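You operate a simulated robot arm through the tools that you are given. There is no shell and no other tool. Be economical: measure what you need, move in short steps, check, and stop when the job is done.

You run a simulated two-armed robot. Do the job below in one go: nothing can be reset, and whatever is moved stays where it is left.

Task
Put the bolt box that the kit card names into the kit tote and carry the tote to the workbench.
Fine: draw the lock bar, which stays drawn; open the bolt drawer and shut it again, fingers clear; carry the tote in both hands to the workbench top. Set down upright: what you pick out.

Only the result counts: the job must be done as asked and must still hold three seconds after the hand-in. Knocking over, shifting, dropping, spilling or breaking anything else fails it.

Robot
Two 7-joint arms with two-finger parallel grippers on one trunk, on a base that drives. Base frame: it is fixed to the floor where the robot stands at the start and does not move with it; the origin is under the middle of the robot, x ahead of it, y to its left, z up. Readings come in m, degrees, newtons and seconds.
The left shoulder is at the start at [0.05, 0.161, 1.198], the right one opposite. With the tool pointing down near the work surface each hand reaches from about 0.22 to 0.68 m from the robot's upright axis, wherever it stands, measured 20 degrees to its own side. Places, roughly: bolt drawer [0.8, 0.1, 1.1]; lock bar [0.6, 0, 1.4]; tote [0.5, -0.7, 1]; workbench top [-1.1, -1.1, 0.9]. Payload 3.43 kg a hand.
Tool frame (each hand has its own): the origin (TCP) lies between the finger pads and is the grasp point; the fingertips stand 0.03 m ahead of it; z points along the fingers, y is the line along which they close. The gripper opens to 0.094 m. The fingers are 0.028 m wide and 0.01 m thick; the gripper's body (0.05 by 0.096 m) begins 0.055 m behind the TCP.
Orientation is that of the tool frame in the base frame, as [roll, pitch, yaw] about the fixed x, y, z axes, in that order (R = Rz(yaw) Ry(pitch) Rx(roll)). With the fingers straight down and closing along the base's y, the tool's x points along the base's -x, its y along +y and its z along -z.

Tools
- The arms move only by the tool servo_tool. It takes "left_targets", "right_targets" or both (then of equal length, played together; a hand with none holds still); each is a list of rows, each a list of 3 entries, a list of its own where there are three numbers: the turn, a rotation vector about the tool's x, y, z in units of 60 degrees (1.0 is 60 degrees), then the shift along the tool's x, y, z in units of 300 mm (1.0 is 300 mm), then the closure, from 0 (fully open) to 1 (shut). In form: [[[wx, wy, wz], [dx, dy, dz], grip], ...]. A call has 1 to 10 rows; each row is the pose to reach, as a shift and turn from the pose commanded when the call began, along the tool's axes at that moment. A call with a number of a shift or a turn outside -1 to 1 is refused whole. A row lasts 0.2 s, in which the tool goes at most 0.05 m and 8.6 degrees; a call with a longer step from one row to the next is refused whole, and so is a gripper value outside its range. Where a pose cannot be reached the arm comes as near as it can. A force on the tool above 40 N (or 10 N above the force at the start of the call, whichever is more), or a blocked arm, ends the call early, and 0.2 s more pass. The fingers move at their own pace (about 0.045 m/s each) and stop on an object; they squeeze with about 36 N. The grip force told is the motor's: it shows also when the fingers shut on nothing. Time passes only in rows, and 0.2 s behind the last, so rows that repeat a pose let the fingers close. The reply holds the time, the measured pose of the TCP, the force on the tool along the base axes, the opening and the grip force, in the units named above and with some noise, with the torque about the TCP (base axes, N m) and any sound that the robot's microphone picked up.
- Cameras (640 x 400 px; columns grow to the right, rows downward): "scene" is now at [0.1311, -0.0166, 1.339]; the picture's right is [-0.18, -0.98, 0.00], its down [-0.38, 0.07, -0.92] and it looks along [0.91, -0.16, -0.39] (base axes); focal length 218 px, centre (320, 200). "left" rides on the left gripper at [0.076, -0.014, -0.102] in its tool frame; the picture's right is [0.18, 0.98, 0.00], its down [-0.75, 0.14, -0.64] and it looks along [-0.63, 0.12, 0.77] (tool axes); focal length 243 px, centre (320, 200). "right" rides on the right gripper at [0.076, 0.014, -0.102] in its tool frame; the picture's right is [-0.18, 0.98, 0.00], its down [-0.75, -0.14, -0.64] and it looks along [-0.63, -0.12, 0.77] (tool axes); focal length 243 px, centre (320, 200). There is no depth. A picture from a camera that has moved, and an enlarged one, comes with that camera's place and axes in the base frame and with its lens.
- camera(camera): a new picture of that camera. The clock stands still meanwhile.
- move_column(by): slides the trunk up (or, below 0, down) by that many m; the arms and the scene camera ride with it, the base frame stays. It gives what a move gives, with no picture.
- roll_base(legs): drives the robot by 1 to 6 legs, each [ahead, left, turn to the left] in m, m and degrees, along the robot's own axes; the way and the turn of a leg run together, so that a leg with both is an arc; at most 1.5 m and 180 degrees a leg. The arms and the cameras ride along, it lands a little off, and it stops where it bumps. It gives what a move gives.
- pan_tilt(pan, tilt): turns the head with the scene camera to pan (to the left, within 80 degrees either way) and tilt (down, from -29 to 69), counted from straight ahead of the robot. It gives what a move gives.
- close_up(camera, box): a new picture of the part [left, top, right, bottom] of that camera's present view, enlarged. The clock stands still meanwhile.
- finish_job(): hands the job in; it is judged then, once.

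Work in short steps. Places have to be worked out from the pictures, the camera data and where the tool is seen: move nearer, look again, correct. Check each grasp and each placing, and mend what went wrong. You have 120 turns and 88 pictures in all, those below and enlarged ones among them. Open the grippers and draw the arms clear of the work before you hand the job in, unless the task says otherwise; then end with one line.

The tools are called as a command line: name --argument value ..., lists and objects as JSON in quotes. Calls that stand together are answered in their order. servo_tool: Moves the arms, as the interface text tells. Its arguments: {"type":"object","properties":{"left_targets":{"type":"array","items":{"type":"array"}},"right_targets":{"type":"array","items":{"type":"array"}}},"required":[]} The other tools are called the same way: move_column (by) slides the trunk up or down; roll_base (legs) drives the base; pan_tilt (pan, tilt) turns the head that bears the scene camera; camera (camera) takes a picture; close_up (camera, box) takes an enlarged picture of a part of a camera's view; finish_job () hands the job in.

At the start:

```text
t: 0.0
left_position: [0.5205, 0.1729, 1.0008]
left_ee_rot: [-180.0, 0.1, 180.0]
left_ft_force: [0.5, -0.2, 0.1]
left_torque: [-0.02, 0.0, 0.01]
left_width: 0.0939
left_grip_force: 0.2
right_position: [0.3766, -0.1626, 0.9994]
right_ee_rot: [-180.0, 0.0, 180.0]
right_ft_force: [-0.2, -0.5, 0.2]
right_torque: [0.03, 0.03, 0.03]
right_width: 0.0938
right_grip_force: 0.1
trunk travel left (down, up): [-0.225, 0.042]
robot x, y, heading: [0.004, 0.0035, -0.2]
head pan, tilt: [-10.2, 22.9]
```

scene: 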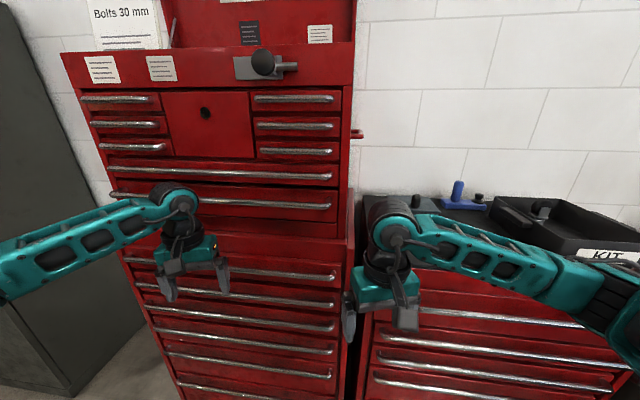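
right: 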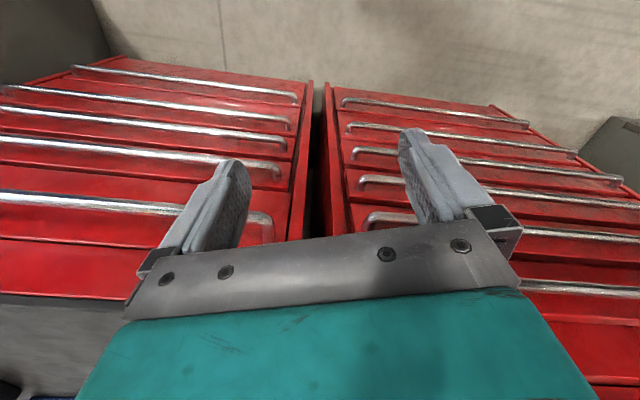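
left: 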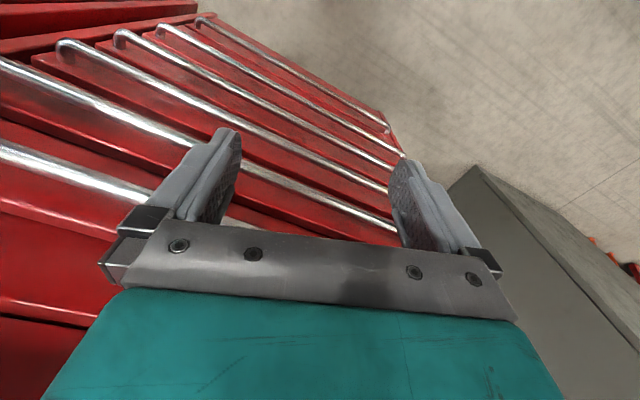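

The scene shows a red cabinet with a lock bar knob at top, cards, and a tote on the right. I'll look up close at the cards.

close_up --camera "scene" --box '[60, 0, 370, 194]'

pan_tilt --pan 10 --tilt -5

camera --camera "scene"

pan_tilt --pan -55 --tilt 25

camera --camera "scene"

```text
2.06 times, centred on (215, 97) of scene
camera zoom: at [0.1311, -0.0166, 1.339], right [-0.18, -0.98, 0.0], down [-0.38, 0.07, -0.92], along [0.91, -0.16, -0.39], focal length 450 px, centre (536, 412)
```

zoom: 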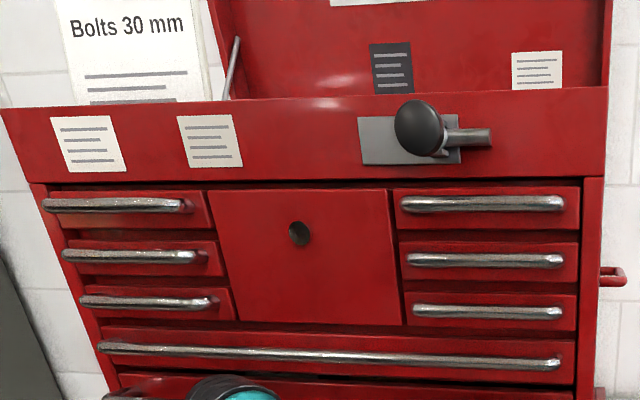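

```text
t: 0.9
left_position: [0.5215, 0.1724, 0.9997]
left_ee_rot: [180.0, 0.0, 180.0]
left_ft_force: [-0.4, -0.3, 0.1]
left_torque: [-0.01, -0.01, 0.01]
left_width: 0.0942
left_grip_force: 0.0
right_position: [0.3756, -0.1616, 0.9988]
right_ee_rot: [179.9, 0.1, -180.0]
right_ft_force: [0.3, -0.5, 0.0]
right_torque: [0.0, 0.0, 0.02]
right_width: 0.0939
right_grip_force: 0.1
trunk travel left (down, up): [-0.225, 0.042]
robot x, y, heading: [-0.0011, 0.0016, -0.1]
head pan, tilt: [10.0, -5.0]
```

```text
83 pictures are left
camera scene: at [0.1261, 0.015, 1.3837], right [0.17, -0.98, 0.0], down [0.09, 0.01, -1.0], along [0.98, 0.17, 0.09], focal length 218 px, centre (320, 200)
```

scene: 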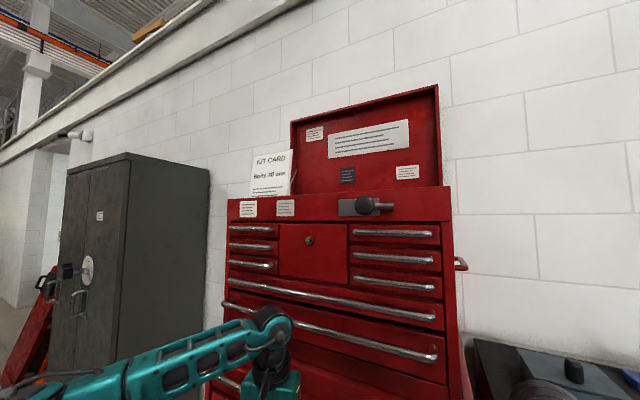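

```text
t: 2.3
left_position: [0.5208, 0.1718, 1.0004]
left_ee_rot: [-179.9, 0.1, -180.0]
left_ft_force: [-0.9, 0.4, 0.0]
left_torque: [-0.01, -0.01, -0.01]
left_width: 0.0938
left_grip_force: 0.0
right_position: [0.3759, -0.1634, 1.0001]
right_ee_rot: [180.0, 0.1, -179.9]
right_ft_force: [0.2, -0.5, -0.2]
right_torque: [-0.02, 0.0, -0.01]
right_width: 0.0941
right_grip_force: 0.1
trunk travel left (down, up): [-0.225, 0.042]
robot x, y, heading: [-0.002, 0.0007, -0.0]
head pan, tilt: [-55.0, 25.0]
```

```text
82 pictures are left
camera scene: at [0.0928, -0.0756, 1.3357], right [-0.82, -0.57, 0.0], down [-0.24, 0.35, -0.91], along [0.52, -0.74, -0.42], focal length 218 px, centre (320, 200)
```

scene: 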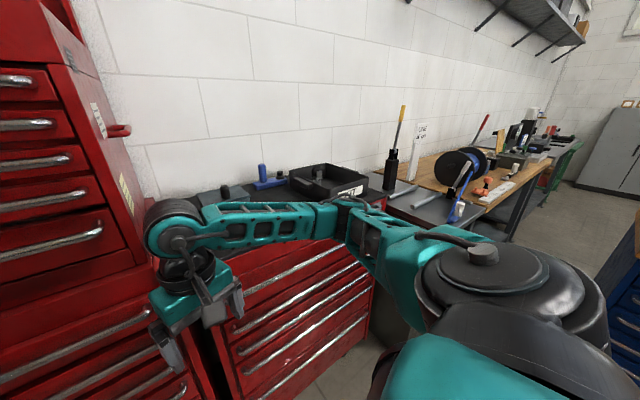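

The kit card reads Bolts 30 mm. I'll look more closely at cards, labels and the lock bar.

pan_tilt --pan 10 --tilt 10

close_up --camera "scene" --box '[210, 60, 450, 210]'

close_up --camera "scene" --box '[220, 180, 480, 342]'

close_up --camera "scene" --box '[330, 110, 410, 160]'

```text
t: 3.6
left_position: [0.5211, 0.172, 1.0003]
left_ee_rot: [179.9, 0.0, -180.0]
left_ft_force: [0.6, -0.3, 1.7]
left_torque: [0.02, -0.01, 0.02]
left_width: 0.094
left_grip_force: 0.0
right_position: [0.3759, -0.1626, 1.0007]
right_ee_rot: [180.0, 0.0, 180.0]
right_ft_force: [0.1, -0.1, 0.5]
right_torque: [-0.02, -0.03, -0.02]
right_width: 0.094
right_grip_force: 0.1
trunk travel left (down, up): [-0.225, 0.042]
robot x, y, heading: [0.0014, 0.0039, -0.0]
head pan, tilt: [10.0, 10.0]
```

```text
2.67 times, centred on (330, 135) of scene
camera zoom: at [0.1315, 0.0159, 1.36], right [0.17, -0.98, 0.0], down [-0.17, -0.03, -0.98], along [0.97, 0.17, -0.17], focal length 582 px, centre (293, 373)
```

zoom: 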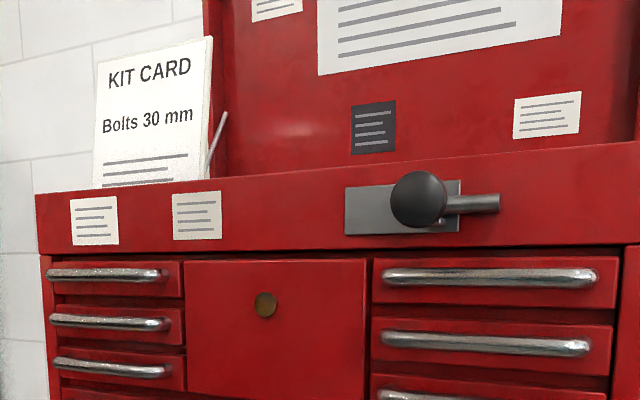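

```text
2.46 times, centred on (350, 261) of scene
camera zoom: at [0.1315, 0.0159, 1.36], right [0.17, -0.98, 0.0], down [-0.17, -0.03, -0.98], along [0.97, 0.17, -0.17], focal length 537 px, centre (246, 50)
```

zoom: 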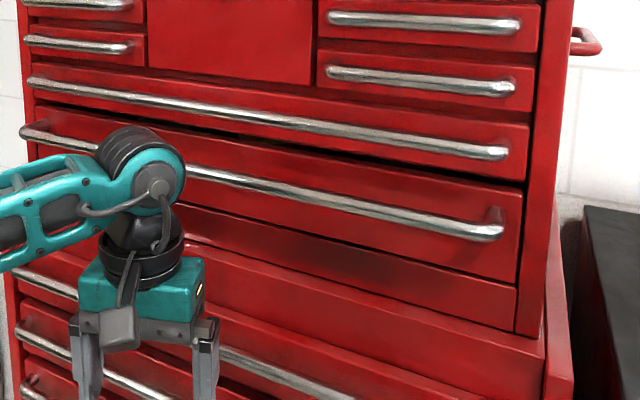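

```text
8.00 times, centred on (370, 135) of scene
camera zoom: at [0.1315, 0.0159, 1.36], right [0.17, -0.98, 0.0], down [-0.17, -0.03, -0.98], along [0.97, 0.17, -0.17], focal length 1745 px, centre (-80, 720)
```

zoom: 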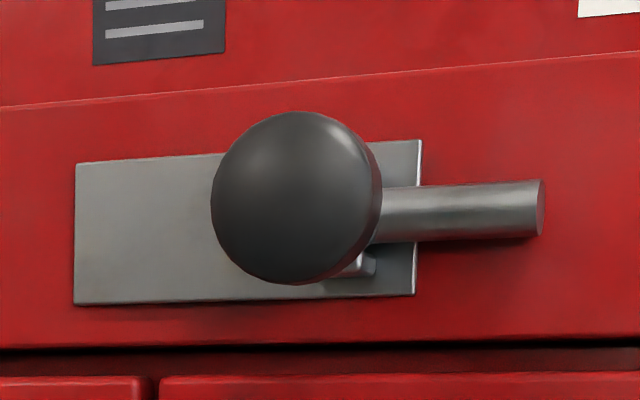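

The card names "Bolts 30 mm". The knob appears at about (0.59, 0.0, 1.41), and the proud wide drawer with its handle near z 1.13 is probably the bolt drawer. I'll raise the right hand and begin turning it to point forward.

servo_tool --right_targets '[[[0, -0.14, 0], [-0.03, 0, -0.14], 0], [[0, -0.28, 0], [-0.06, 0, -0.28], 0], [[0, -0.42, 0], [-0.09, 0, -0.42], 0], [[0, -0.56, 0], [-0.12, 0, -0.56], 0], [[0, -0.7, 0], [-0.15, 0, -0.7], 0], [[0, -0.84, 0], [-0.18, 0, -0.84], 0], [[0, -0.98, 0], [-0.2, 0, -0.98], 0]]'

move_column --by 0.04

```text
t: 5.2
left_position: [0.5205, 0.1731, 0.9995]
left_ee_rot: [-180.0, 0.0, 180.0]
left_ft_force: [0.1, 0.1, 0.1]
left_torque: [0.0, 0.05, 0.02]
left_width: 0.094
left_grip_force: 0.0
right_position: [0.4368, -0.1612, 1.2932]
right_ee_rot: [-179.9, 58.9, -179.9]
right_ft_force: [0.6, -0.4, -0.8]
right_torque: [0.01, -0.01, -0.01]
right_width: 0.094
right_grip_force: 0.1
trunk travel left (down, up): [-0.225, 0.042]
robot x, y, heading: [0.001, 0.0004, -0.0]
head pan, tilt: [10.0, 10.0]
```

```text
t: 6.1
left_position: [0.5216, 0.1728, 1.0396]
left_ee_rot: [-179.9, 0.0, -180.0]
left_ft_force: [0.6, 0.0, 1.2]
left_torque: [0.0, -0.01, 0.0]
left_width: 0.0942
left_grip_force: 0.1
right_position: [0.4361, -0.1618, 1.3344]
right_ee_rot: [180.0, 58.8, -180.0]
right_ft_force: [1.4, 0.1, -0.3]
right_torque: [0.02, 0.03, 0.01]
right_width: 0.0939
right_grip_force: 0.0
trunk travel left (down, up): [-0.265, 0.002]
robot x, y, heading: [-0.0001, -0.001, 0.2]
head pan, tilt: [10.0, 10.0]
```

The right hand is pitched 59°. I'll finish the turn and bring it in front of the knob at about (0.47, 0, 1.41).

servo_tool --right_targets '[[[0, -0.13, 0], [-0.069, 0.135, -0.008], 0], [[0, -0.26, 0], [-0.138, 0.27, -0.017], 0], [[0, -0.39, 0], [-0.206, 0.405, -0.025], 0], [[0, -0.52, 0], [-0.275, 0.54, -0.034], 0], [[0, -0.52, 0], [-0.275, 0.54, -0.034], 0]]'

camera --camera "right"

camera --camera "scene"

```text
t: 7.3
left_position: [0.5208, 0.1721, 1.0402]
left_ee_rot: [179.9, 0.0, 179.9]
left_ft_force: [0.0, -0.9, -1.8]
left_torque: [-0.02, 0.03, -0.03]
left_width: 0.0938
left_grip_force: 0.1
right_position: [0.4713, -0.0007, 1.4104]
right_ee_rot: [24.6, 89.8, 24.6]
right_ft_force: [-0.2, -0.8, 0.7]
right_torque: [-0.01, 0.0, 0.02]
right_width: 0.094
right_grip_force: 0.0
trunk travel left (down, up): [-0.265, 0.002]
robot x, y, heading: [0.0026, 0.0033, 0.0]
head pan, tilt: [10.0, 10.0]
```

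```text
78 pictures are left
camera right: at [0.3685, 0.0147, 1.3347], right [0.0, 0.98, 0.18], down [-0.64, -0.14, 0.75], along [0.77, -0.12, 0.63], focal length 243 px, centre (320, 200)
```

right: 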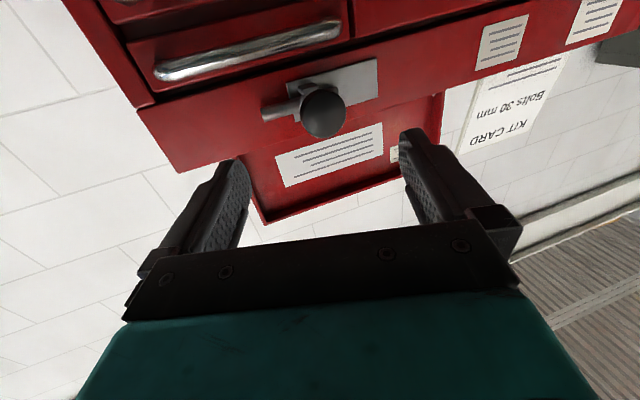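

```text
77 pictures are left
camera scene: at [0.1315, 0.0153, 1.4], right [0.17, -0.98, 0.0], down [-0.17, -0.03, -0.98], along [0.97, 0.17, -0.17], focal length 218 px, centre (320, 200)
```

scene: 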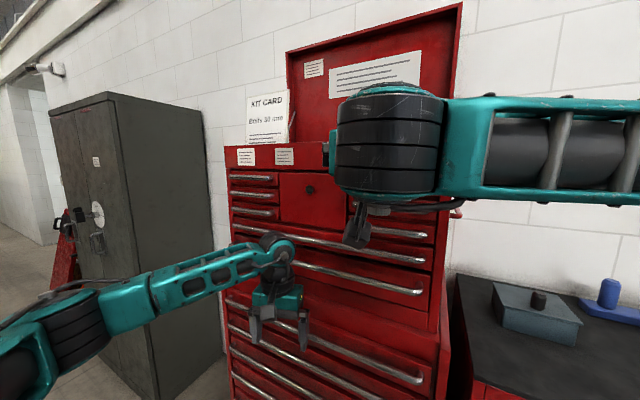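

Knob ray agrees with about (0.59, 0.0, 1.413). I'll advance slowly to x≈0.55 and look again.

servo_tool --right_targets '[[[0, 0, 0], [0, 0, 0.09], 0], [[0, 0, 0], [0, 0, 0.18], 0], [[0, 0, 0], [0, 0, 0.26], 0]]'

camera --camera "right"

```text
t: 8.1
left_position: [0.5212, 0.1727, 1.0395]
left_ee_rot: [-180.0, 0.0, -180.0]
left_ft_force: [-0.6, -0.2, 0.2]
left_torque: [-0.01, 0.02, 0.0]
left_width: 0.0942
left_grip_force: 0.0
right_position: [0.5484, 0.0017, 1.4087]
right_ee_rot: [57.4, 90.0, 57.3]
right_ft_force: [0.0, 0.9, -0.6]
right_torque: [0.04, 0.02, -0.01]
right_width: 0.094
right_grip_force: 0.0
trunk travel left (down, up): [-0.265, 0.002]
robot x, y, heading: [0.0011, -0.004, 0.0]
head pan, tilt: [10.0, 10.0]
```

```text
76 pictures are left
camera right: at [0.4468, 0.0156, 1.3342], right [0.0, 0.98, 0.18], down [-0.64, -0.14, 0.75], along [0.77, -0.12, 0.63], focal length 243 px, centre (320, 200)
```

right: 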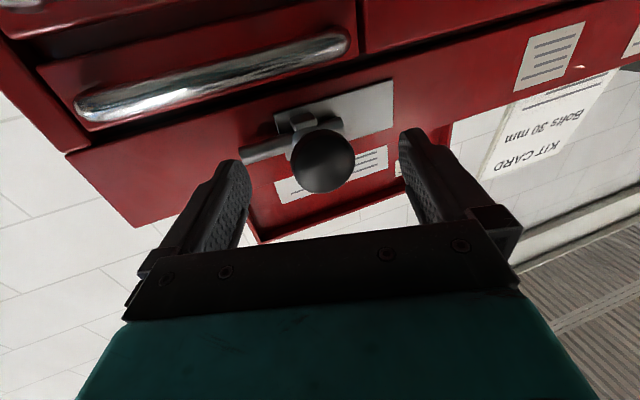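

Triangulating the two views puts the knob at about (0.566, 0.003, 1.404), with the rod about 0.02 behind it. The tips are just short of the rod, so I'll lower 4 mm and close on the knob.

servo_tool --right_targets '[[[0, 0, 0], [0.013, 0, 0], 0.3], [[0, 0, 0], [0.013, 0, 0], 1], [[0, 0, 0], [0.013, 0, 0], 1], [[0, 0, 0], [0.013, 0, 0], 1], [[0, 0, 0], [0.013, 0, 0], 1]]'

camera --camera "right"

```text
t: 9.3
left_position: [0.5209, 0.1722, 1.0392]
left_ee_rot: [179.9, 0.1, -179.9]
left_ft_force: [0.0, 0.2, 0.2]
left_torque: [0.03, -0.03, -0.03]
left_width: 0.094
left_grip_force: 0.0
right_position: [0.5482, 0.0025, 1.4063]
right_ee_rot: [-88.1, 89.9, -88.0]
right_ft_force: [1.2, 5.3, 0.9]
right_torque: [-0.01, -0.06, 0.17]
right_width: 0.0417
right_grip_force: 45.6
trunk travel left (down, up): [-0.265, 0.002]
robot x, y, heading: [0.0015, 0.001, -0.0]
head pan, tilt: [10.0, 10.0]
```

```text
75 pictures are left
camera right: at [0.4459, 0.0169, 1.3305], right [0.0, 0.98, 0.18], down [-0.64, -0.14, 0.75], along [0.77, -0.12, 0.63], focal length 243 px, centre (320, 200)
```

right: 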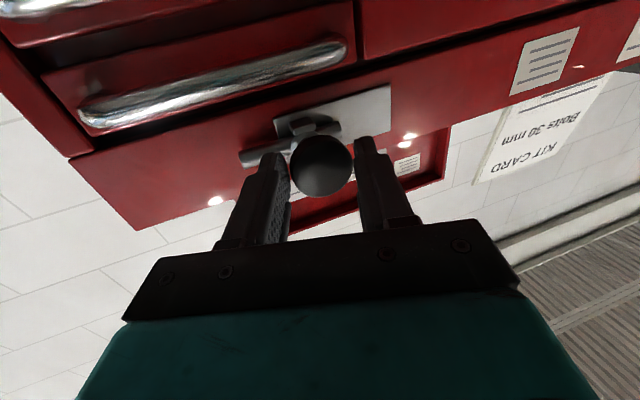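

The knob is gripped (width 0.042). I'll try sliding it left, toward the long side of the plate, by 2 cm.

servo_tool --right_targets '[[[0, 0, 0], [0, 0.02, 0], 1], [[0, 0, 0], [0, 0.04, 0], 1], [[0, 0, 0], [0, 0.06, 0], 1]]'

camera --camera "right"

```text
t: 10.1
left_position: [0.5221, 0.1707, 1.0388]
left_ee_rot: [180.0, -0.1, 180.0]
left_ft_force: [-0.7, -0.5, 0.0]
left_torque: [0.01, -0.01, -0.02]
left_width: 0.094
left_grip_force: 0.1
right_position: [0.5518, 0.0152, 1.405]
right_ee_rot: [92.5, 89.9, 92.0]
right_ft_force: [12.6, -5.6, 5.4]
right_torque: [-0.25, -0.22, -0.62]
right_width: 0.0414
right_grip_force: 45.4
trunk travel left (down, up): [-0.265, 0.002]
robot x, y, heading: [-0.0005, -0.0004, -0.1]
head pan, tilt: [10.0, 10.0]
```

```text
74 pictures are left
camera right: at [0.4499, 0.031, 1.3305], right [0.01, 0.98, 0.19], down [-0.64, -0.14, 0.75], along [0.77, -0.13, 0.63], focal length 243 px, centre (320, 200)
```

right: 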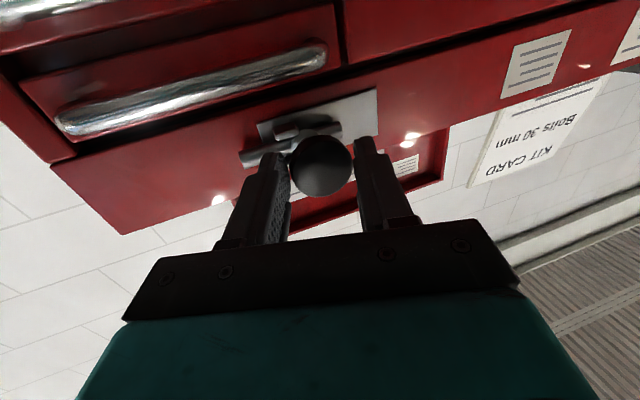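

The bar slides left, and the force pull toward +x plus the slanted drawer handles show the cabinet face is yawed about 18°. I'll keep sliding along (0.31, 0.95).

servo_tool --right_targets '[[[0, 0, 0], [0, 0, 0.015], 1], [[0, 0, 0], [0, 0.025, 0.026], 1], [[0, 0, 0], [0, 0.05, 0.035], 1], [[0, 0, 0], [0, 0.075, 0.043], 1], [[0, 0, 0], [0, 0.1, 0.051], 1]]'

camera --camera "right"

```text
t: 11.3
left_position: [0.5188, 0.1684, 1.0425]
left_ee_rot: [179.7, 0.1, -180.0]
left_ft_force: [0.1, -0.2, 0.5]
left_torque: [-0.03, 0.01, -0.03]
left_width: 0.0942
left_grip_force: 0.0
right_position: [0.5598, 0.0407, 1.4056]
right_ee_rot: [107.5, 89.9, 107.0]
right_ft_force: [-22.4, -21.3, -10.1]
right_torque: [-0.26, -0.31, -0.8]
right_width: 0.0414
right_grip_force: 44.7
trunk travel left (down, up): [-0.265, 0.002]
robot x, y, heading: [-0.0015, -0.0025, 0.1]
head pan, tilt: [10.0, 10.0]
```

```text
73 pictures are left
camera right: at [0.4581, 0.0577, 1.3306], right [0.01, 0.98, 0.19], down [-0.64, -0.14, 0.75], along [0.77, -0.13, 0.63], focal length 243 px, centre (320, 200)
```

right: 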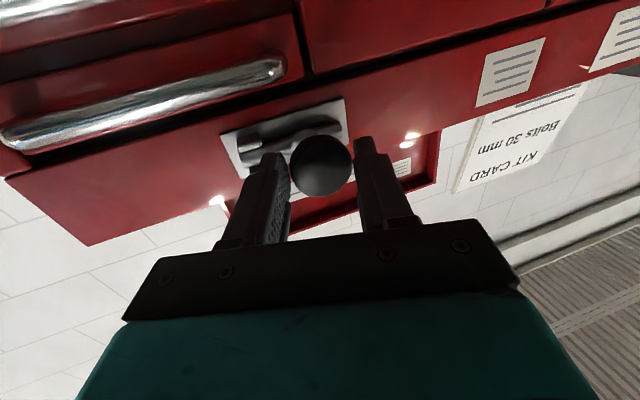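

It slid about 4 cm and now resists with about 30 N, probably an end stop. I'll nudge slightly more to confirm.

servo_tool --right_targets '[[[0, 0, 0], [0, 0.01, -0.01], 1], [[0, 0, 0], [0, 0.025, -0.01], 1]]'

camera --camera "right"

```text
t: 12.0
left_position: [0.5201, 0.1684, 1.0403]
left_ee_rot: [179.9, 0.1, 179.9]
left_ft_force: [-0.4, -0.6, 0.7]
left_torque: [0.01, -0.05, 0.0]
left_width: 0.0942
left_grip_force: 0.0
right_position: [0.5609, 0.0429, 1.4054]
right_ee_rot: [124.8, 89.7, 122.7]
right_ft_force: [-15.5, -17.2, -5.1]
right_torque: [0.16, 0.11, -1.64]
right_width: 0.0411
right_grip_force: 44.8
trunk travel left (down, up): [-0.265, 0.002]
robot x, y, heading: [-0.0024, 0.0013, -0.0]
head pan, tilt: [10.0, 10.0]
stopped in row 2 (right hand): the force on the tool passed its limit at 43 N (the readings are from after the stop); the commanded pose is now the measured one
```

```text
72 pictures are left
camera right: at [0.4588, 0.0614, 1.331], right [0.04, 0.98, 0.19], down [-0.64, -0.12, 0.75], along [0.76, -0.15, 0.63], focal length 243 px, centre (320, 200)
```

right: 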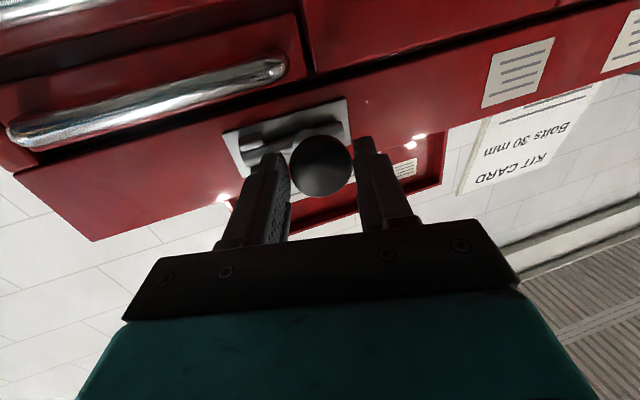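

End stop confirmed, so the bar is fully drawn. I'll open the fingers and back straight off.

servo_tool --right_targets '[[[0, 0, 0], [0, 0, 0], 0.5], [[0, 0, 0], [0, 0, 0], 0], [[0, 0, 0], [0, 0, 0], 0], [[0, 0, 0], [0, 0, 0], 0], [[0, 0, 0], [0, 0, -0.15], 0], [[0, 0, 0], [0, 0, -0.3], 0], [[0, 0, 0], [0, 0, -0.4], 0]]'

camera --camera "right"

```text
t: 13.6
left_position: [0.5199, 0.1697, 1.0406]
left_ee_rot: [180.0, -0.1, 179.8]
left_ft_force: [-0.5, -0.3, 0.8]
left_torque: [0.01, -0.02, 0.0]
left_width: 0.0941
left_grip_force: 0.0
right_position: [0.4417, 0.0522, 1.4062]
right_ee_rot: [148.8, 89.8, 147.6]
right_ft_force: [0.1, 0.2, 0.5]
right_torque: [0.01, 0.02, 0.02]
right_width: 0.094
right_grip_force: 0.0
trunk travel left (down, up): [-0.265, 0.002]
robot x, y, heading: [-0.0026, 0.0015, -0.1]
head pan, tilt: [10.0, 10.0]
```

```text
71 pictures are left
camera right: at [0.3396, 0.0694, 1.3307], right [0.02, 0.98, 0.19], down [-0.64, -0.13, 0.76], along [0.77, -0.14, 0.63], focal length 243 px, centre (320, 200)
```

right: 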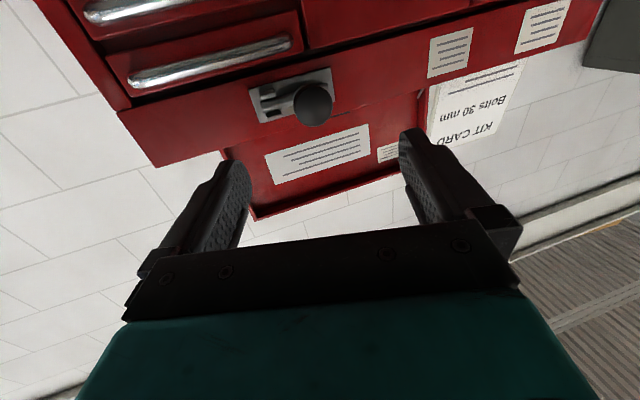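

The bar stays drawn. Now I'll draw the left hand back a little, then drive left and turn right 18° to square up to the cabinet.

servo_tool --left_targets '[[[0, 0, 0], [0.15, 0, 0], 0], [[0, 0, 0], [0.3, 0, -0.05], 0], [[0, 0, 0], [0.4, 0, -0.1], 0]]'

roll_base --legs '[[0, 0.27, 0], [0, 0, -18]]'

pan_tilt --pan 0 --tilt 30

camera --camera "scene"

```text
t: 14.4
left_position: [0.4017, 0.1718, 1.0695]
left_ee_rot: [-180.0, -0.1, -180.0]
left_ft_force: [-0.3, -1.5, 1.3]
left_torque: [0.03, -0.02, 0.0]
left_width: 0.0943
left_grip_force: 0.1
right_position: [0.4421, 0.0522, 1.4046]
right_ee_rot: [158.0, 89.8, 156.8]
right_ft_force: [0.2, 0.3, -0.5]
right_torque: [0.02, 0.0, 0.01]
right_width: 0.0941
right_grip_force: 0.0
trunk travel left (down, up): [-0.265, 0.002]
robot x, y, heading: [0.0018, 0.0029, -0.2]
head pan, tilt: [10.0, 10.0]
```

```text
t: 18.4
left_position: [0.4358, 0.31, 1.0705]
left_ee_rot: [180.0, 0.0, 162.0]
left_ft_force: [0.0, 0.5, 1.4]
left_torque: [0.01, 0.01, 0.03]
left_width: 0.0939
left_grip_force: 0.1
right_position: [0.4365, 0.1838, 1.4054]
right_ee_rot: [157.1, 89.8, 137.9]
right_ft_force: [-1.0, -0.2, -0.2]
right_torque: [-0.01, 0.02, 0.03]
right_width: 0.0939
right_grip_force: 0.0
trunk travel left (down, up): [-0.265, 0.002]
robot x, y, heading: [0.0, 0.2735, -18.1]
head pan, tilt: [10.0, 10.0]
```

```text
t: 19.2
left_position: [0.4356, 0.3095, 1.07]
left_ee_rot: [-180.0, 0.0, 162.0]
left_ft_force: [0.0, -0.5, -0.2]
left_torque: [-0.01, -0.03, 0.0]
left_width: 0.0938
left_grip_force: 0.0
right_position: [0.437, 0.1833, 1.4048]
right_ee_rot: [159.2, 89.8, 140.0]
right_ft_force: [-0.6, -0.9, 0.2]
right_torque: [0.03, -0.03, 0.02]
right_width: 0.0939
right_grip_force: 0.1
trunk travel left (down, up): [-0.265, 0.002]
robot x, y, heading: [0.0002, 0.2688, -17.9]
head pan, tilt: [0.0, 30.0]
```

```text
70 pictures are left
camera scene: at [0.1242, 0.2302, 1.3677], right [-0.31, -0.95, 0.0], down [-0.47, 0.15, -0.87], along [0.82, -0.27, -0.5], focal length 218 px, centre (320, 200)
```

scene: 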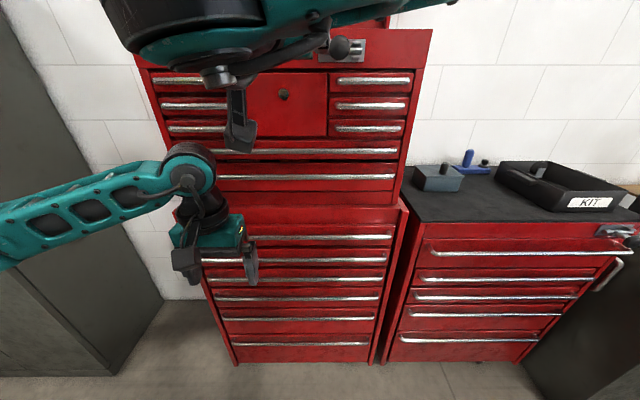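

I'm now squared up: bolt drawer handle is at about robot-frame forward 0.62, z 1.147. I'll lower the right hand in front of it while rolling the fingers to close vertically.

servo_tool --right_targets '[[[0, 0, -0.14], [0.12, -0.025, 0], 0], [[0, 0, -0.28], [0.24, -0.05, 0], 0], [[0, 0, -0.42], [0.36, -0.075, 0], 0], [[0, 0, -0.56], [0.48, -0.1, 0], 0], [[0, 0, -0.7], [0.6, -0.125, 0], 0], [[0, 0, -0.84], [0.73, -0.15, 0], 0], [[0, 0, -0.98], [0.86, -0.17, 0], 0], [[0, 0, -0.98], [0.86, -0.17, 0], 0]]'

servo_tool --right_targets '[[[0, 0, -0.13], [0, 0, 0], 0], [[0, 0, -0.26], [0, 0, 0], 0], [[0, 0, -0.39], [0, 0, 0], 0], [[0, 0, -0.52], [0, 0, 0], 0], [[0, 0, -0.52], [0, 0, 0], 0]]'

camera --camera "right"

camera --camera "scene"

```text
t: 21.0
left_position: [0.4354, 0.3103, 1.0695]
left_ee_rot: [-179.9, 0.1, 161.9]
left_ft_force: [-0.1, 0.0, 0.6]
left_torque: [0.01, 0.0, -0.03]
left_width: 0.0941
left_grip_force: 0.1
right_position: [0.4196, 0.137, 1.1474]
right_ee_rot: [-90.1, 31.1, -109.4]
right_ft_force: [-0.2, 0.4, 0.3]
right_torque: [-0.03, 0.02, 0.0]
right_width: 0.0941
right_grip_force: 0.1
trunk travel left (down, up): [-0.265, 0.002]
robot x, y, heading: [0.0002, 0.2725, -18.1]
head pan, tilt: [0.0, 30.0]
```

```text
t: 22.2
left_position: [0.4351, 0.3101, 1.07]
left_ee_rot: [-179.9, 0.0, 162.0]
left_ft_force: [0.6, 0.0, -0.3]
left_torque: [0.0, 0.0, -0.02]
left_width: 0.094
left_grip_force: 0.1
right_position: [0.4227, 0.1331, 1.1508]
right_ee_rot: [-90.2, 0.7, -110.0]
right_ft_force: [-0.1, 0.2, 0.1]
right_torque: [-0.02, 0.02, 0.0]
right_width: 0.0938
right_grip_force: 0.0
trunk travel left (down, up): [-0.265, 0.002]
robot x, y, heading: [-0.0012, 0.2694, -17.9]
head pan, tilt: [0.0, 30.0]
```

```text
69 pictures are left
camera right: at [0.2994, 0.0963, 1.1362], right [0.06, 0.19, -0.98], down [-0.35, 0.93, 0.15], along [0.94, 0.33, 0.12], focal length 243 px, centre (320, 200)
```

right: 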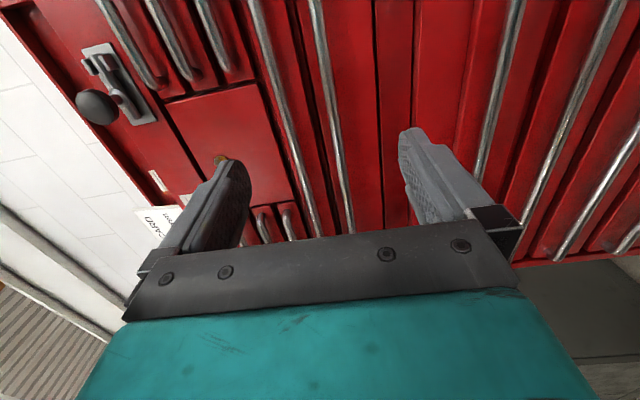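

```text
68 pictures are left
camera scene: at [0.1242, 0.2302, 1.3677], right [-0.31, -0.95, 0.0], down [-0.48, 0.15, -0.87], along [0.82, -0.27, -0.5], focal length 218 px, centre (320, 200)
```

scene: 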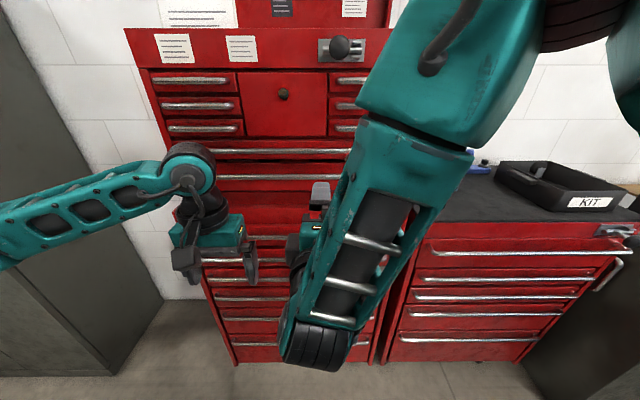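

The handle sits ~8 mm below the tool axis and ~0.19 ahead. I'll lower, narrow the fingers to ~5 cm, and advance 0.15.

servo_tool --right_targets '[[[0, 0, 0], [0, 0.028, 0.12], 0.47], [[0, 0, 0], [0, 0.028, 0.25], 0.47], [[0, 0, 0], [0, 0.028, 0.38], 0.47], [[0, 0, 0], [0, 0.028, 0.47], 0.47]]'

camera --camera "right"

```text
t: 23.2
left_position: [0.4352, 0.3112, 1.0697]
left_ee_rot: [-179.9, 0.0, 162.0]
left_ft_force: [0.4, 0.1, 1.0]
left_torque: [0.0, -0.01, 0.0]
left_width: 0.094
left_grip_force: 0.0
right_position: [0.5537, 0.0905, 1.1386]
right_ee_rot: [-90.2, 0.0, -109.2]
right_ft_force: [-0.2, 0.5, 0.5]
right_torque: [0.02, 0.02, -0.07]
right_width: 0.0498
right_grip_force: 0.1
trunk travel left (down, up): [-0.265, 0.002]
robot x, y, heading: [-0.0019, 0.2714, -17.9]
head pan, tilt: [0.0, 30.0]
```

```text
67 pictures are left
camera right: at [0.4325, 0.0525, 1.1251], right [0.06, 0.17, -0.98], down [-0.36, 0.92, 0.14], along [0.93, 0.34, 0.11], focal length 243 px, centre (320, 200)
```

right: 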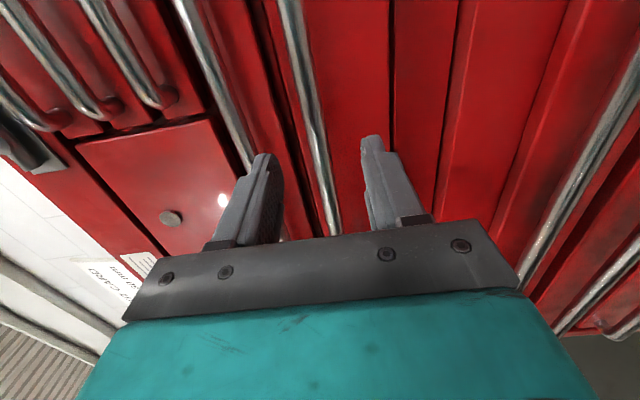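

The handle is centred between the fingers. I'll advance another 4.5 cm carefully.

servo_tool --right_targets '[[[0, 0, 0], [0, 0, 0.05], 0.47], [[0, 0, 0], [0, 0, 0.1], 0.47], [[0, 0, 0], [0, 0, 0.15], 0.47]]'

camera --camera "right"

```text
t: 24.0
left_position: [0.434, 0.3098, 1.0701]
left_ee_rot: [179.9, 0.0, 161.9]
left_ft_force: [-1.5, 0.3, 0.4]
left_torque: [0.01, -0.02, 0.02]
left_width: 0.0939
left_grip_force: 0.1
right_position: [0.5965, 0.0762, 1.1389]
right_ee_rot: [-90.3, 0.1, -109.2]
right_ft_force: [-1.9, -0.3, -0.6]
right_torque: [0.03, -0.02, -0.01]
right_width: 0.0498
right_grip_force: 0.0
trunk travel left (down, up): [-0.265, 0.002]
robot x, y, heading: [0.0011, 0.2725, -18.1]
head pan, tilt: [0.0, 30.0]
```

```text
66 pictures are left
camera right: at [0.4743, 0.038, 1.1258], right [0.06, 0.18, -0.98], down [-0.36, 0.92, 0.14], along [0.93, 0.34, 0.12], focal length 243 px, centre (320, 200)
```

right: 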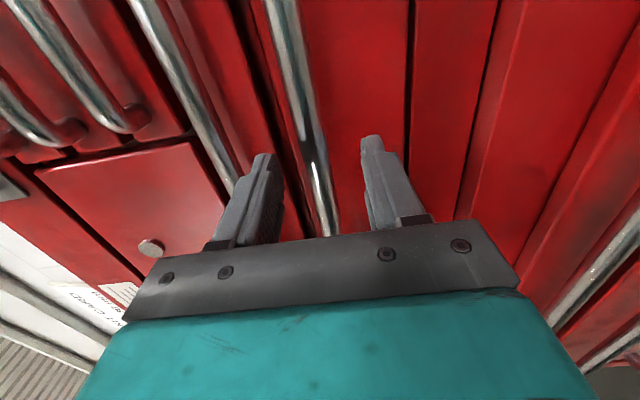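

No contact yet; I'll advance in small steps until the tips sense something, up to 3 cm.

servo_tool --right_targets '[[[0, 0, 0], [0, 0, 0.025], 0.47], [[0, 0, 0], [0, 0, 0.05], 0.47], [[0, 0, 0], [0, 0, 0.07], 0.47]]'

servo_tool --right_targets '[[[0, 0, 0], [0, 0, 0], 1], [[0, 0, 0], [0, 0, 0], 1], [[0, 0, 0], [0, 0, 0], 1], [[0, 0, 0], [0, 0, 0], 1]]'

camera --camera "right"

```text
t: 24.5
left_position: [0.4307, 0.3103, 1.0722]
left_ee_rot: [180.0, 0.2, 161.9]
left_ft_force: [-0.3, -0.3, -0.6]
left_torque: [0.04, -0.01, 0.0]
left_width: 0.0939
left_grip_force: 0.1
right_position: [0.5944, 0.0747, 1.1381]
right_ee_rot: [-90.3, -0.1, -109.1]
right_ft_force: [-25.3, 0.6, 3.3]
right_torque: [-0.05, -1.01, 0.12]
right_width: 0.0521
right_grip_force: 1.6
trunk travel left (down, up): [-0.265, 0.002]
robot x, y, heading: [-0.0011, 0.2683, -18.0]
head pan, tilt: [0.0, 30.0]
stopped in row 2 (right hand): the force on the tool passed its limit at 47 N (the readings are from after the stop); the commanded pose is now the measured one
```

```text
t: 25.5
left_position: [0.433, 0.3109, 1.0712]
left_ee_rot: [179.9, 0.2, 161.9]
left_ft_force: [0.6, -0.4, 1.2]
left_torque: [0.02, -0.02, -0.01]
left_width: 0.0939
left_grip_force: 0.0
right_position: [0.5997, 0.0757, 1.1401]
right_ee_rot: [-89.9, 0.0, -109.1]
right_ft_force: [-6.1, 2.6, 20.4]
right_torque: [-0.08, -0.32, -0.27]
right_width: 0.0157
right_grip_force: 44.9
trunk travel left (down, up): [-0.265, 0.002]
robot x, y, heading: [0.0004, 0.2695, -18.0]
head pan, tilt: [0.0, 30.0]
```

```text
65 pictures are left
camera right: at [0.4783, 0.0376, 1.1265], right [0.06, 0.17, -0.98], down [-0.36, 0.92, 0.14], along [0.93, 0.34, 0.12], focal length 243 px, centre (320, 200)
```

right: 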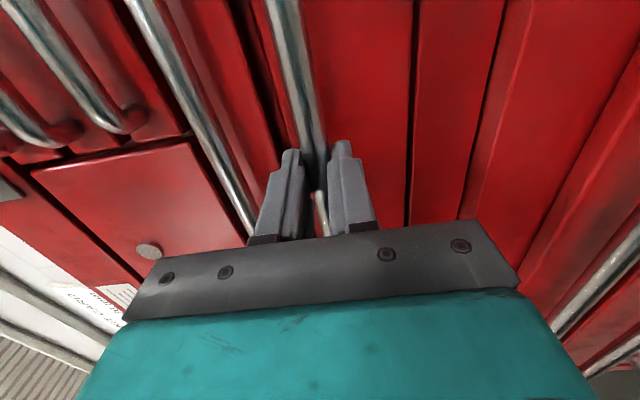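

Handle is gripped (16 mm). Before pulling, I'll raise the left hand clear of the drawer's path.

servo_tool --left_targets '[[[0, 0, 0], [0.05, 0, -0.13], 0], [[0, 0, 0], [0.1, 0.05, -0.27], 0], [[0, 0, 0], [0.1, 0.1, -0.41], 0], [[0, 0, 0], [0.1, 0.15, -0.55], 0], [[0, 0, 0], [0.1, 0.2, -0.69], 0], [[0, 0, 0], [0.1, 0.25, -0.83], 0], [[0, 0, 0], [0.1, 0.3, -0.9], 0]]'

servo_tool --right_targets '[[[0, 0, 0], [0, -0.006, -0.04], 1], [[0, 0, 0], [0, -0.008, -0.1], 1], [[0, 0, 0], [0, -0.008, -0.2], 1], [[0, 0, 0], [0, -0.008, -0.3], 1]]'

camera --camera "right"

```text
t: 27.1
left_position: [0.4318, 0.4083, 1.3408]
left_ee_rot: [-179.9, 0.1, 161.9]
left_ft_force: [0.3, 0.1, 0.8]
left_torque: [0.03, -0.03, -0.03]
left_width: 0.0939
left_grip_force: 0.1
right_position: [0.6004, 0.0756, 1.1403]
right_ee_rot: [-89.9, 0.0, -109.2]
right_ft_force: [-0.8, 2.5, 21.6]
right_torque: [-0.07, -0.34, 0.06]
right_width: 0.0155
right_grip_force: 44.9
trunk travel left (down, up): [-0.265, 0.002]
robot x, y, heading: [0.0028, 0.271, -18.0]
head pan, tilt: [0.0, 30.0]
```

```text
t: 28.1
left_position: [0.4314, 0.405, 1.3411]
left_ee_rot: [180.0, 0.0, 161.9]
left_ft_force: [0.4, -0.1, 0.7]
left_torque: [-0.01, -0.01, 0.06]
left_width: 0.0941
left_grip_force: 0.1
right_position: [0.5133, 0.1033, 1.1394]
right_ee_rot: [-90.5, 0.0, -109.3]
right_ft_force: [-5.6, -6.5, 16.7]
right_torque: [-0.2, -0.1, 0.1]
right_width: 0.0158
right_grip_force: 44.7
trunk travel left (down, up): [-0.265, 0.002]
robot x, y, heading: [-0.0014, 0.2708, -18.0]
head pan, tilt: [0.0, 30.0]
```

```text
64 pictures are left
camera right: at [0.3913, 0.0657, 1.1272], right [0.05, 0.18, -0.98], down [-0.36, 0.92, 0.15], along [0.93, 0.34, 0.11], focal length 243 px, centre (320, 200)
```

right: 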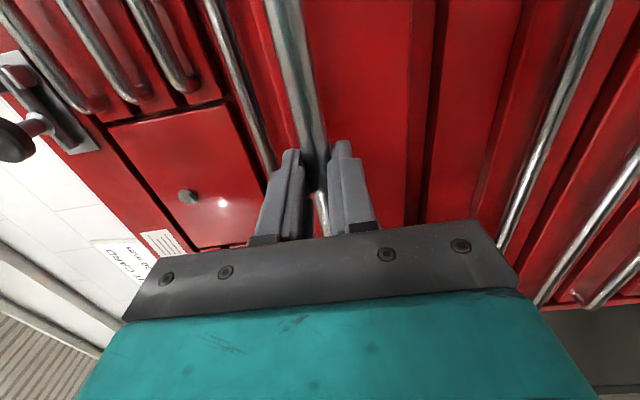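

The drawer follows the hand. I'll pull another 14 cm and look from the scene camera.

servo_tool --right_targets '[[[0, 0, 0], [0, -0.005, -0.1], 1], [[0, 0, 0], [0, -0.01, -0.2], 1], [[0, 0, 0], [0, -0.01, -0.3], 1], [[0, 0, 0], [0, -0.01, -0.4], 1], [[0, 0, 0], [0, -0.01, -0.47], 1]]'

camera --camera "scene"

```text
t: 29.3
left_position: [0.4358, 0.4054, 1.3387]
left_ee_rot: [-180.0, -0.1, 162.0]
left_ft_force: [1.1, 0.2, 0.0]
left_torque: [-0.01, 0.01, -0.03]
left_width: 0.0942
left_grip_force: 0.0
right_position: [0.3844, 0.1438, 1.1408]
right_ee_rot: [-91.5, 0.3, -109.9]
right_ft_force: [-2.5, -0.7, -17.5]
right_torque: [-0.71, 0.54, 0.63]
right_width: 0.0156
right_grip_force: 44.5
trunk travel left (down, up): [-0.265, 0.002]
robot x, y, heading: [-0.0023, 0.2695, -17.9]
head pan, tilt: [0.0, 30.0]
```

```text
63 pictures are left
camera scene: at [0.1244, 0.2298, 1.3672], right [-0.31, -0.95, 0.0], down [-0.48, 0.16, -0.87], along [0.82, -0.27, -0.5], focal length 218 px, centre (320, 200)
```

scene: 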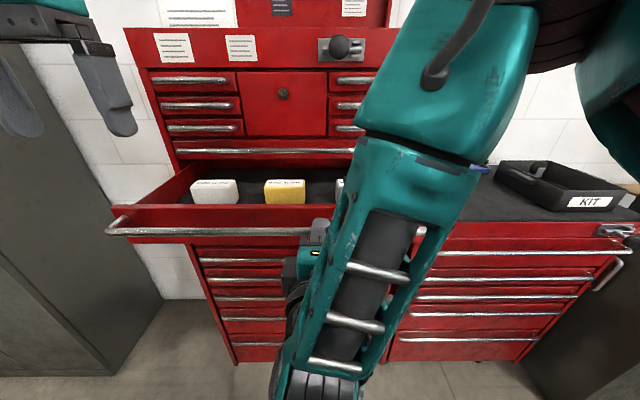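

The drawer is open with several boxes inside. I'll zoom in on their labels.

close_up --camera "scene" --box '[170, 150, 370, 240]'

```text
3.20 times, centred on (270, 195) of scene
camera zoom: at [0.1244, 0.2298, 1.3672], right [-0.31, -0.95, 0.0], down [-0.48, 0.16, -0.87], along [0.82, -0.27, -0.5], focal length 698 px, centre (480, 216)
```

zoom: 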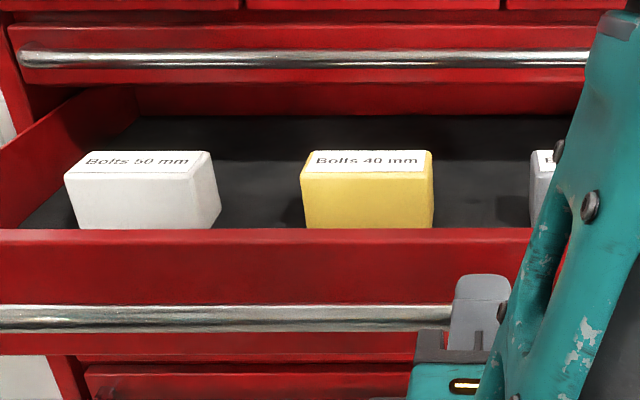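

50 mm (white) and 40 mm (yellow) are seen; a third box on the right is hidden. I'll release the handle, back off 5 cm and move the right hand right/down to clear the view.

servo_tool --right_targets '[[[0, 0, 0], [0, 0, 0], 0.5], [[0, 0, 0], [0, 0, 0], 0.5], [[0, 0, 0], [0, 0, 0], 0.5], [[0, 0, 0], [0, 0, -0.06], 0.5], [[0, 0, 0], [0, 0, -0.12], 0.5], [[0, 0, 0], [0, 0, -0.18], 0.5]]'

servo_tool --right_targets '[[[0, 0, 0], [0.15, 0, 0], 0.5], [[0, 0, 0], [0.3, 0, 0], 0.5], [[0, 0, 0], [0.45, 0, 0], 0.5], [[0, 0, 0], [0.6, 0, 0], 0.5], [[0, 0, 0], [0.75, 0, 0], 0.5]]'

camera --camera "scene"

```text
t: 30.7
left_position: [0.4342, 0.4047, 1.3389]
left_ee_rot: [-180.0, 0.0, 161.9]
left_ft_force: [0.5, 0.3, 0.6]
left_torque: [-0.01, 0.01, 0.0]
left_width: 0.0939
left_grip_force: 0.1
right_position: [0.3333, 0.1666, 1.1481]
right_ee_rot: [-90.3, 0.7, -109.4]
right_ft_force: [-0.3, -0.1, 0.0]
right_torque: [-0.02, -0.01, -0.02]
right_width: 0.0471
right_grip_force: 0.0
trunk travel left (down, up): [-0.265, 0.002]
robot x, y, heading: [0.0002, 0.2701, -18.4]
head pan, tilt: [0.0, 30.0]
```

```text
t: 31.9
left_position: [0.4352, 0.4067, 1.3403]
left_ee_rot: [-179.9, 0.1, 161.8]
left_ft_force: [-0.3, 0.7, -0.2]
left_torque: [-0.02, 0.01, -0.01]
left_width: 0.0941
left_grip_force: 0.0
right_position: [0.3446, 0.032, 1.1271]
right_ee_rot: [-90.7, -0.2, -109.2]
right_ft_force: [-0.5, 0.6, 0.1]
right_torque: [0.02, 0.03, -0.02]
right_width: 0.0468
right_grip_force: 0.0
right hand out of reach, approached as far as the arm can: row 2, 3, 4, 5
trunk travel left (down, up): [-0.265, 0.002]
robot x, y, heading: [0.0014, 0.276, -18.3]
head pan, tilt: [0.0, 30.0]
```

```text
61 pictures are left
camera scene: at [0.1237, 0.2314, 1.3677], right [-0.31, -0.95, 0.0], down [-0.48, 0.15, -0.87], along [0.82, -0.27, -0.5], focal length 218 px, centre (320, 200)
```

scene: 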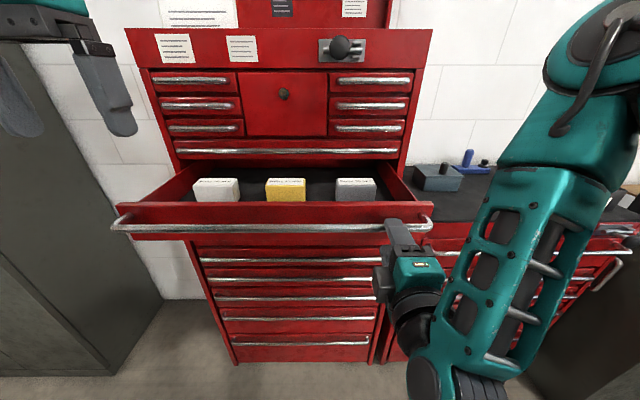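

The grey box is now visible. I'll zoom in on it.

close_up --camera "scene" --box '[270, 160, 440, 280]'

camera --camera "right"

```text
3.33 times, centred on (355, 220) of scene
camera zoom: at [0.1237, 0.2314, 1.3677], right [-0.31, -0.95, 0.0], down [-0.48, 0.15, -0.87], along [0.82, -0.27, -0.5], focal length 727 px, centre (203, 133)
```

zoom: 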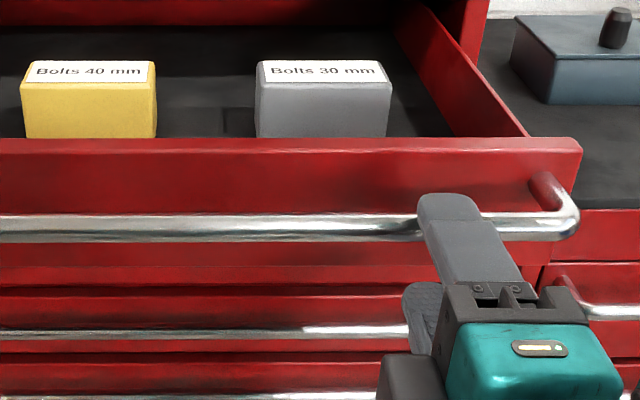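

```text
59 pictures are left
camera right: at [0.2234, -0.0047, 1.115], right [0.05, 0.17, -0.98], down [-0.36, 0.92, 0.15], along [0.93, 0.34, 0.11], focal length 243 px, centre (320, 200)
```

right: 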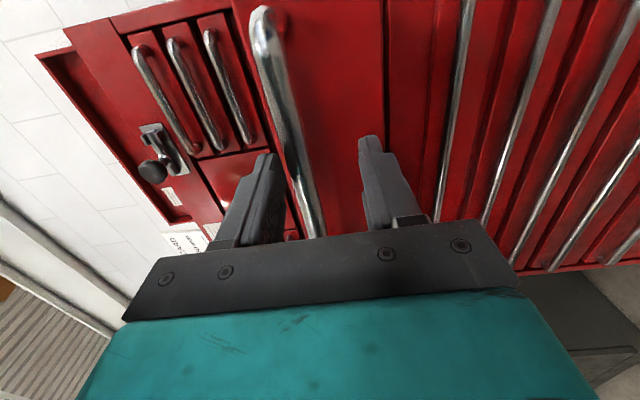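

The grey box is "Bolts 30 mm", at roughly robot-frame fwd 0.53, lateral −0.075. The right hand still straddles the handle, so I'll back it off to a reachable spot first.

servo_tool --right_targets '[[[0, 0, 0], [-0.15, 0, -0.01], 0.5], [[0, 0, 0], [-0.3, 0, -0.02], 0.5], [[0, 0, 0], [-0.44, 0, -0.03], 0.5], [[0, 0, 0], [-0.56, 0, -0.04], 0.5], [[0, 0, 0], [-0.56, 0, -0.04], 0.5]]'

```text
t: 33.1
left_position: [0.434, 0.4051, 1.34]
left_ee_rot: [180.0, 0.0, 161.9]
left_ft_force: [0.0, 0.6, 0.1]
left_torque: [0.0, 0.01, 0.0]
left_width: 0.0941
left_grip_force: 0.1
right_position: [0.3888, 0.1946, 1.128]
right_ee_rot: [-90.5, -0.1, -109.0]
right_ft_force: [0.0, 0.6, 1.4]
right_torque: [0.0, 0.02, 0.0]
right_width: 0.0472
right_grip_force: 0.1
trunk travel left (down, up): [-0.265, 0.002]
robot x, y, heading: [0.0006, 0.2681, -17.9]
head pan, tilt: [0.0, 30.0]
```

Commanded pose had been the measured one. Now I'll retract 6 cm straight back from the handle.

servo_tool --right_targets '[[[0, 0, 0], [0, 0, -0.1], 0.5], [[0, 0, 0], [0, 0, -0.2], 0.5]]'

servo_tool --right_targets '[[[0, 0, 0], [0, 0.12, 0], 0.5], [[0, 0, 0], [0, 0.26, 0], 0.5], [[0, 0, 0], [0, 0.4, 0], 0.5]]'

camera --camera "scene"

```text
t: 33.7
left_position: [0.435, 0.4064, 1.3401]
left_ee_rot: [-180.0, -0.1, 162.0]
left_ft_force: [0.4, -0.2, -0.1]
left_torque: [-0.03, 0.0, -0.01]
left_width: 0.0938
left_grip_force: 0.0
right_position: [0.3505, 0.2003, 1.1424]
right_ee_rot: [-90.9, 0.0, -109.1]
right_ft_force: [-1.1, -0.2, 0.6]
right_torque: [-0.04, 0.03, 0.04]
right_width: 0.0471
right_grip_force: 0.2
right hand out of reach, approached as far as the arm can: row 1, 2
trunk travel left (down, up): [-0.265, 0.002]
robot x, y, heading: [0.0005, 0.2697, -17.9]
head pan, tilt: [0.0, 30.0]
```

```text
t: 34.5
left_position: [0.4357, 0.4049, 1.3395]
left_ee_rot: [180.0, 0.0, 161.9]
left_ft_force: [0.0, 0.9, 0.7]
left_torque: [-0.02, 0.05, 0.0]
left_width: 0.0938
left_grip_force: 0.0
right_position: [0.3928, 0.1798, 1.0273]
right_ee_rot: [-90.9, 0.0, -108.9]
right_ft_force: [0.0, 0.2, -0.9]
right_torque: [0.0, 0.0, -0.01]
right_width: 0.0469
right_grip_force: 0.2
right hand out of reach, approached as far as the arm can: row 1, 2, 3
trunk travel left (down, up): [-0.265, 0.002]
robot x, y, heading: [0.001, 0.2721, -18.0]
head pan, tilt: [0.0, 30.0]
```

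```text
58 pictures are left
camera scene: at [0.1241, 0.23, 1.3677], right [-0.31, -0.95, 0.0], down [-0.48, 0.16, -0.87], along [0.82, -0.27, -0.5], focal length 218 px, centre (320, 200)
```

scene: 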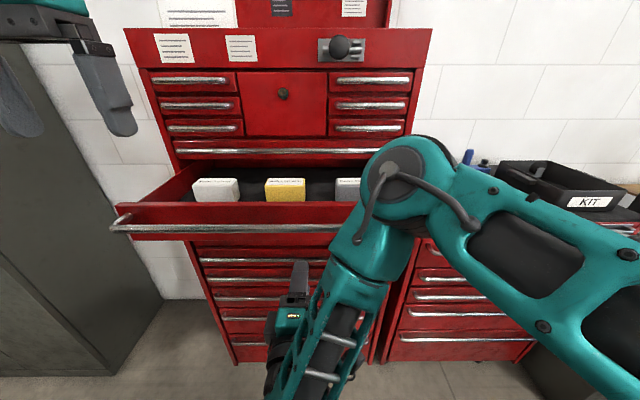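

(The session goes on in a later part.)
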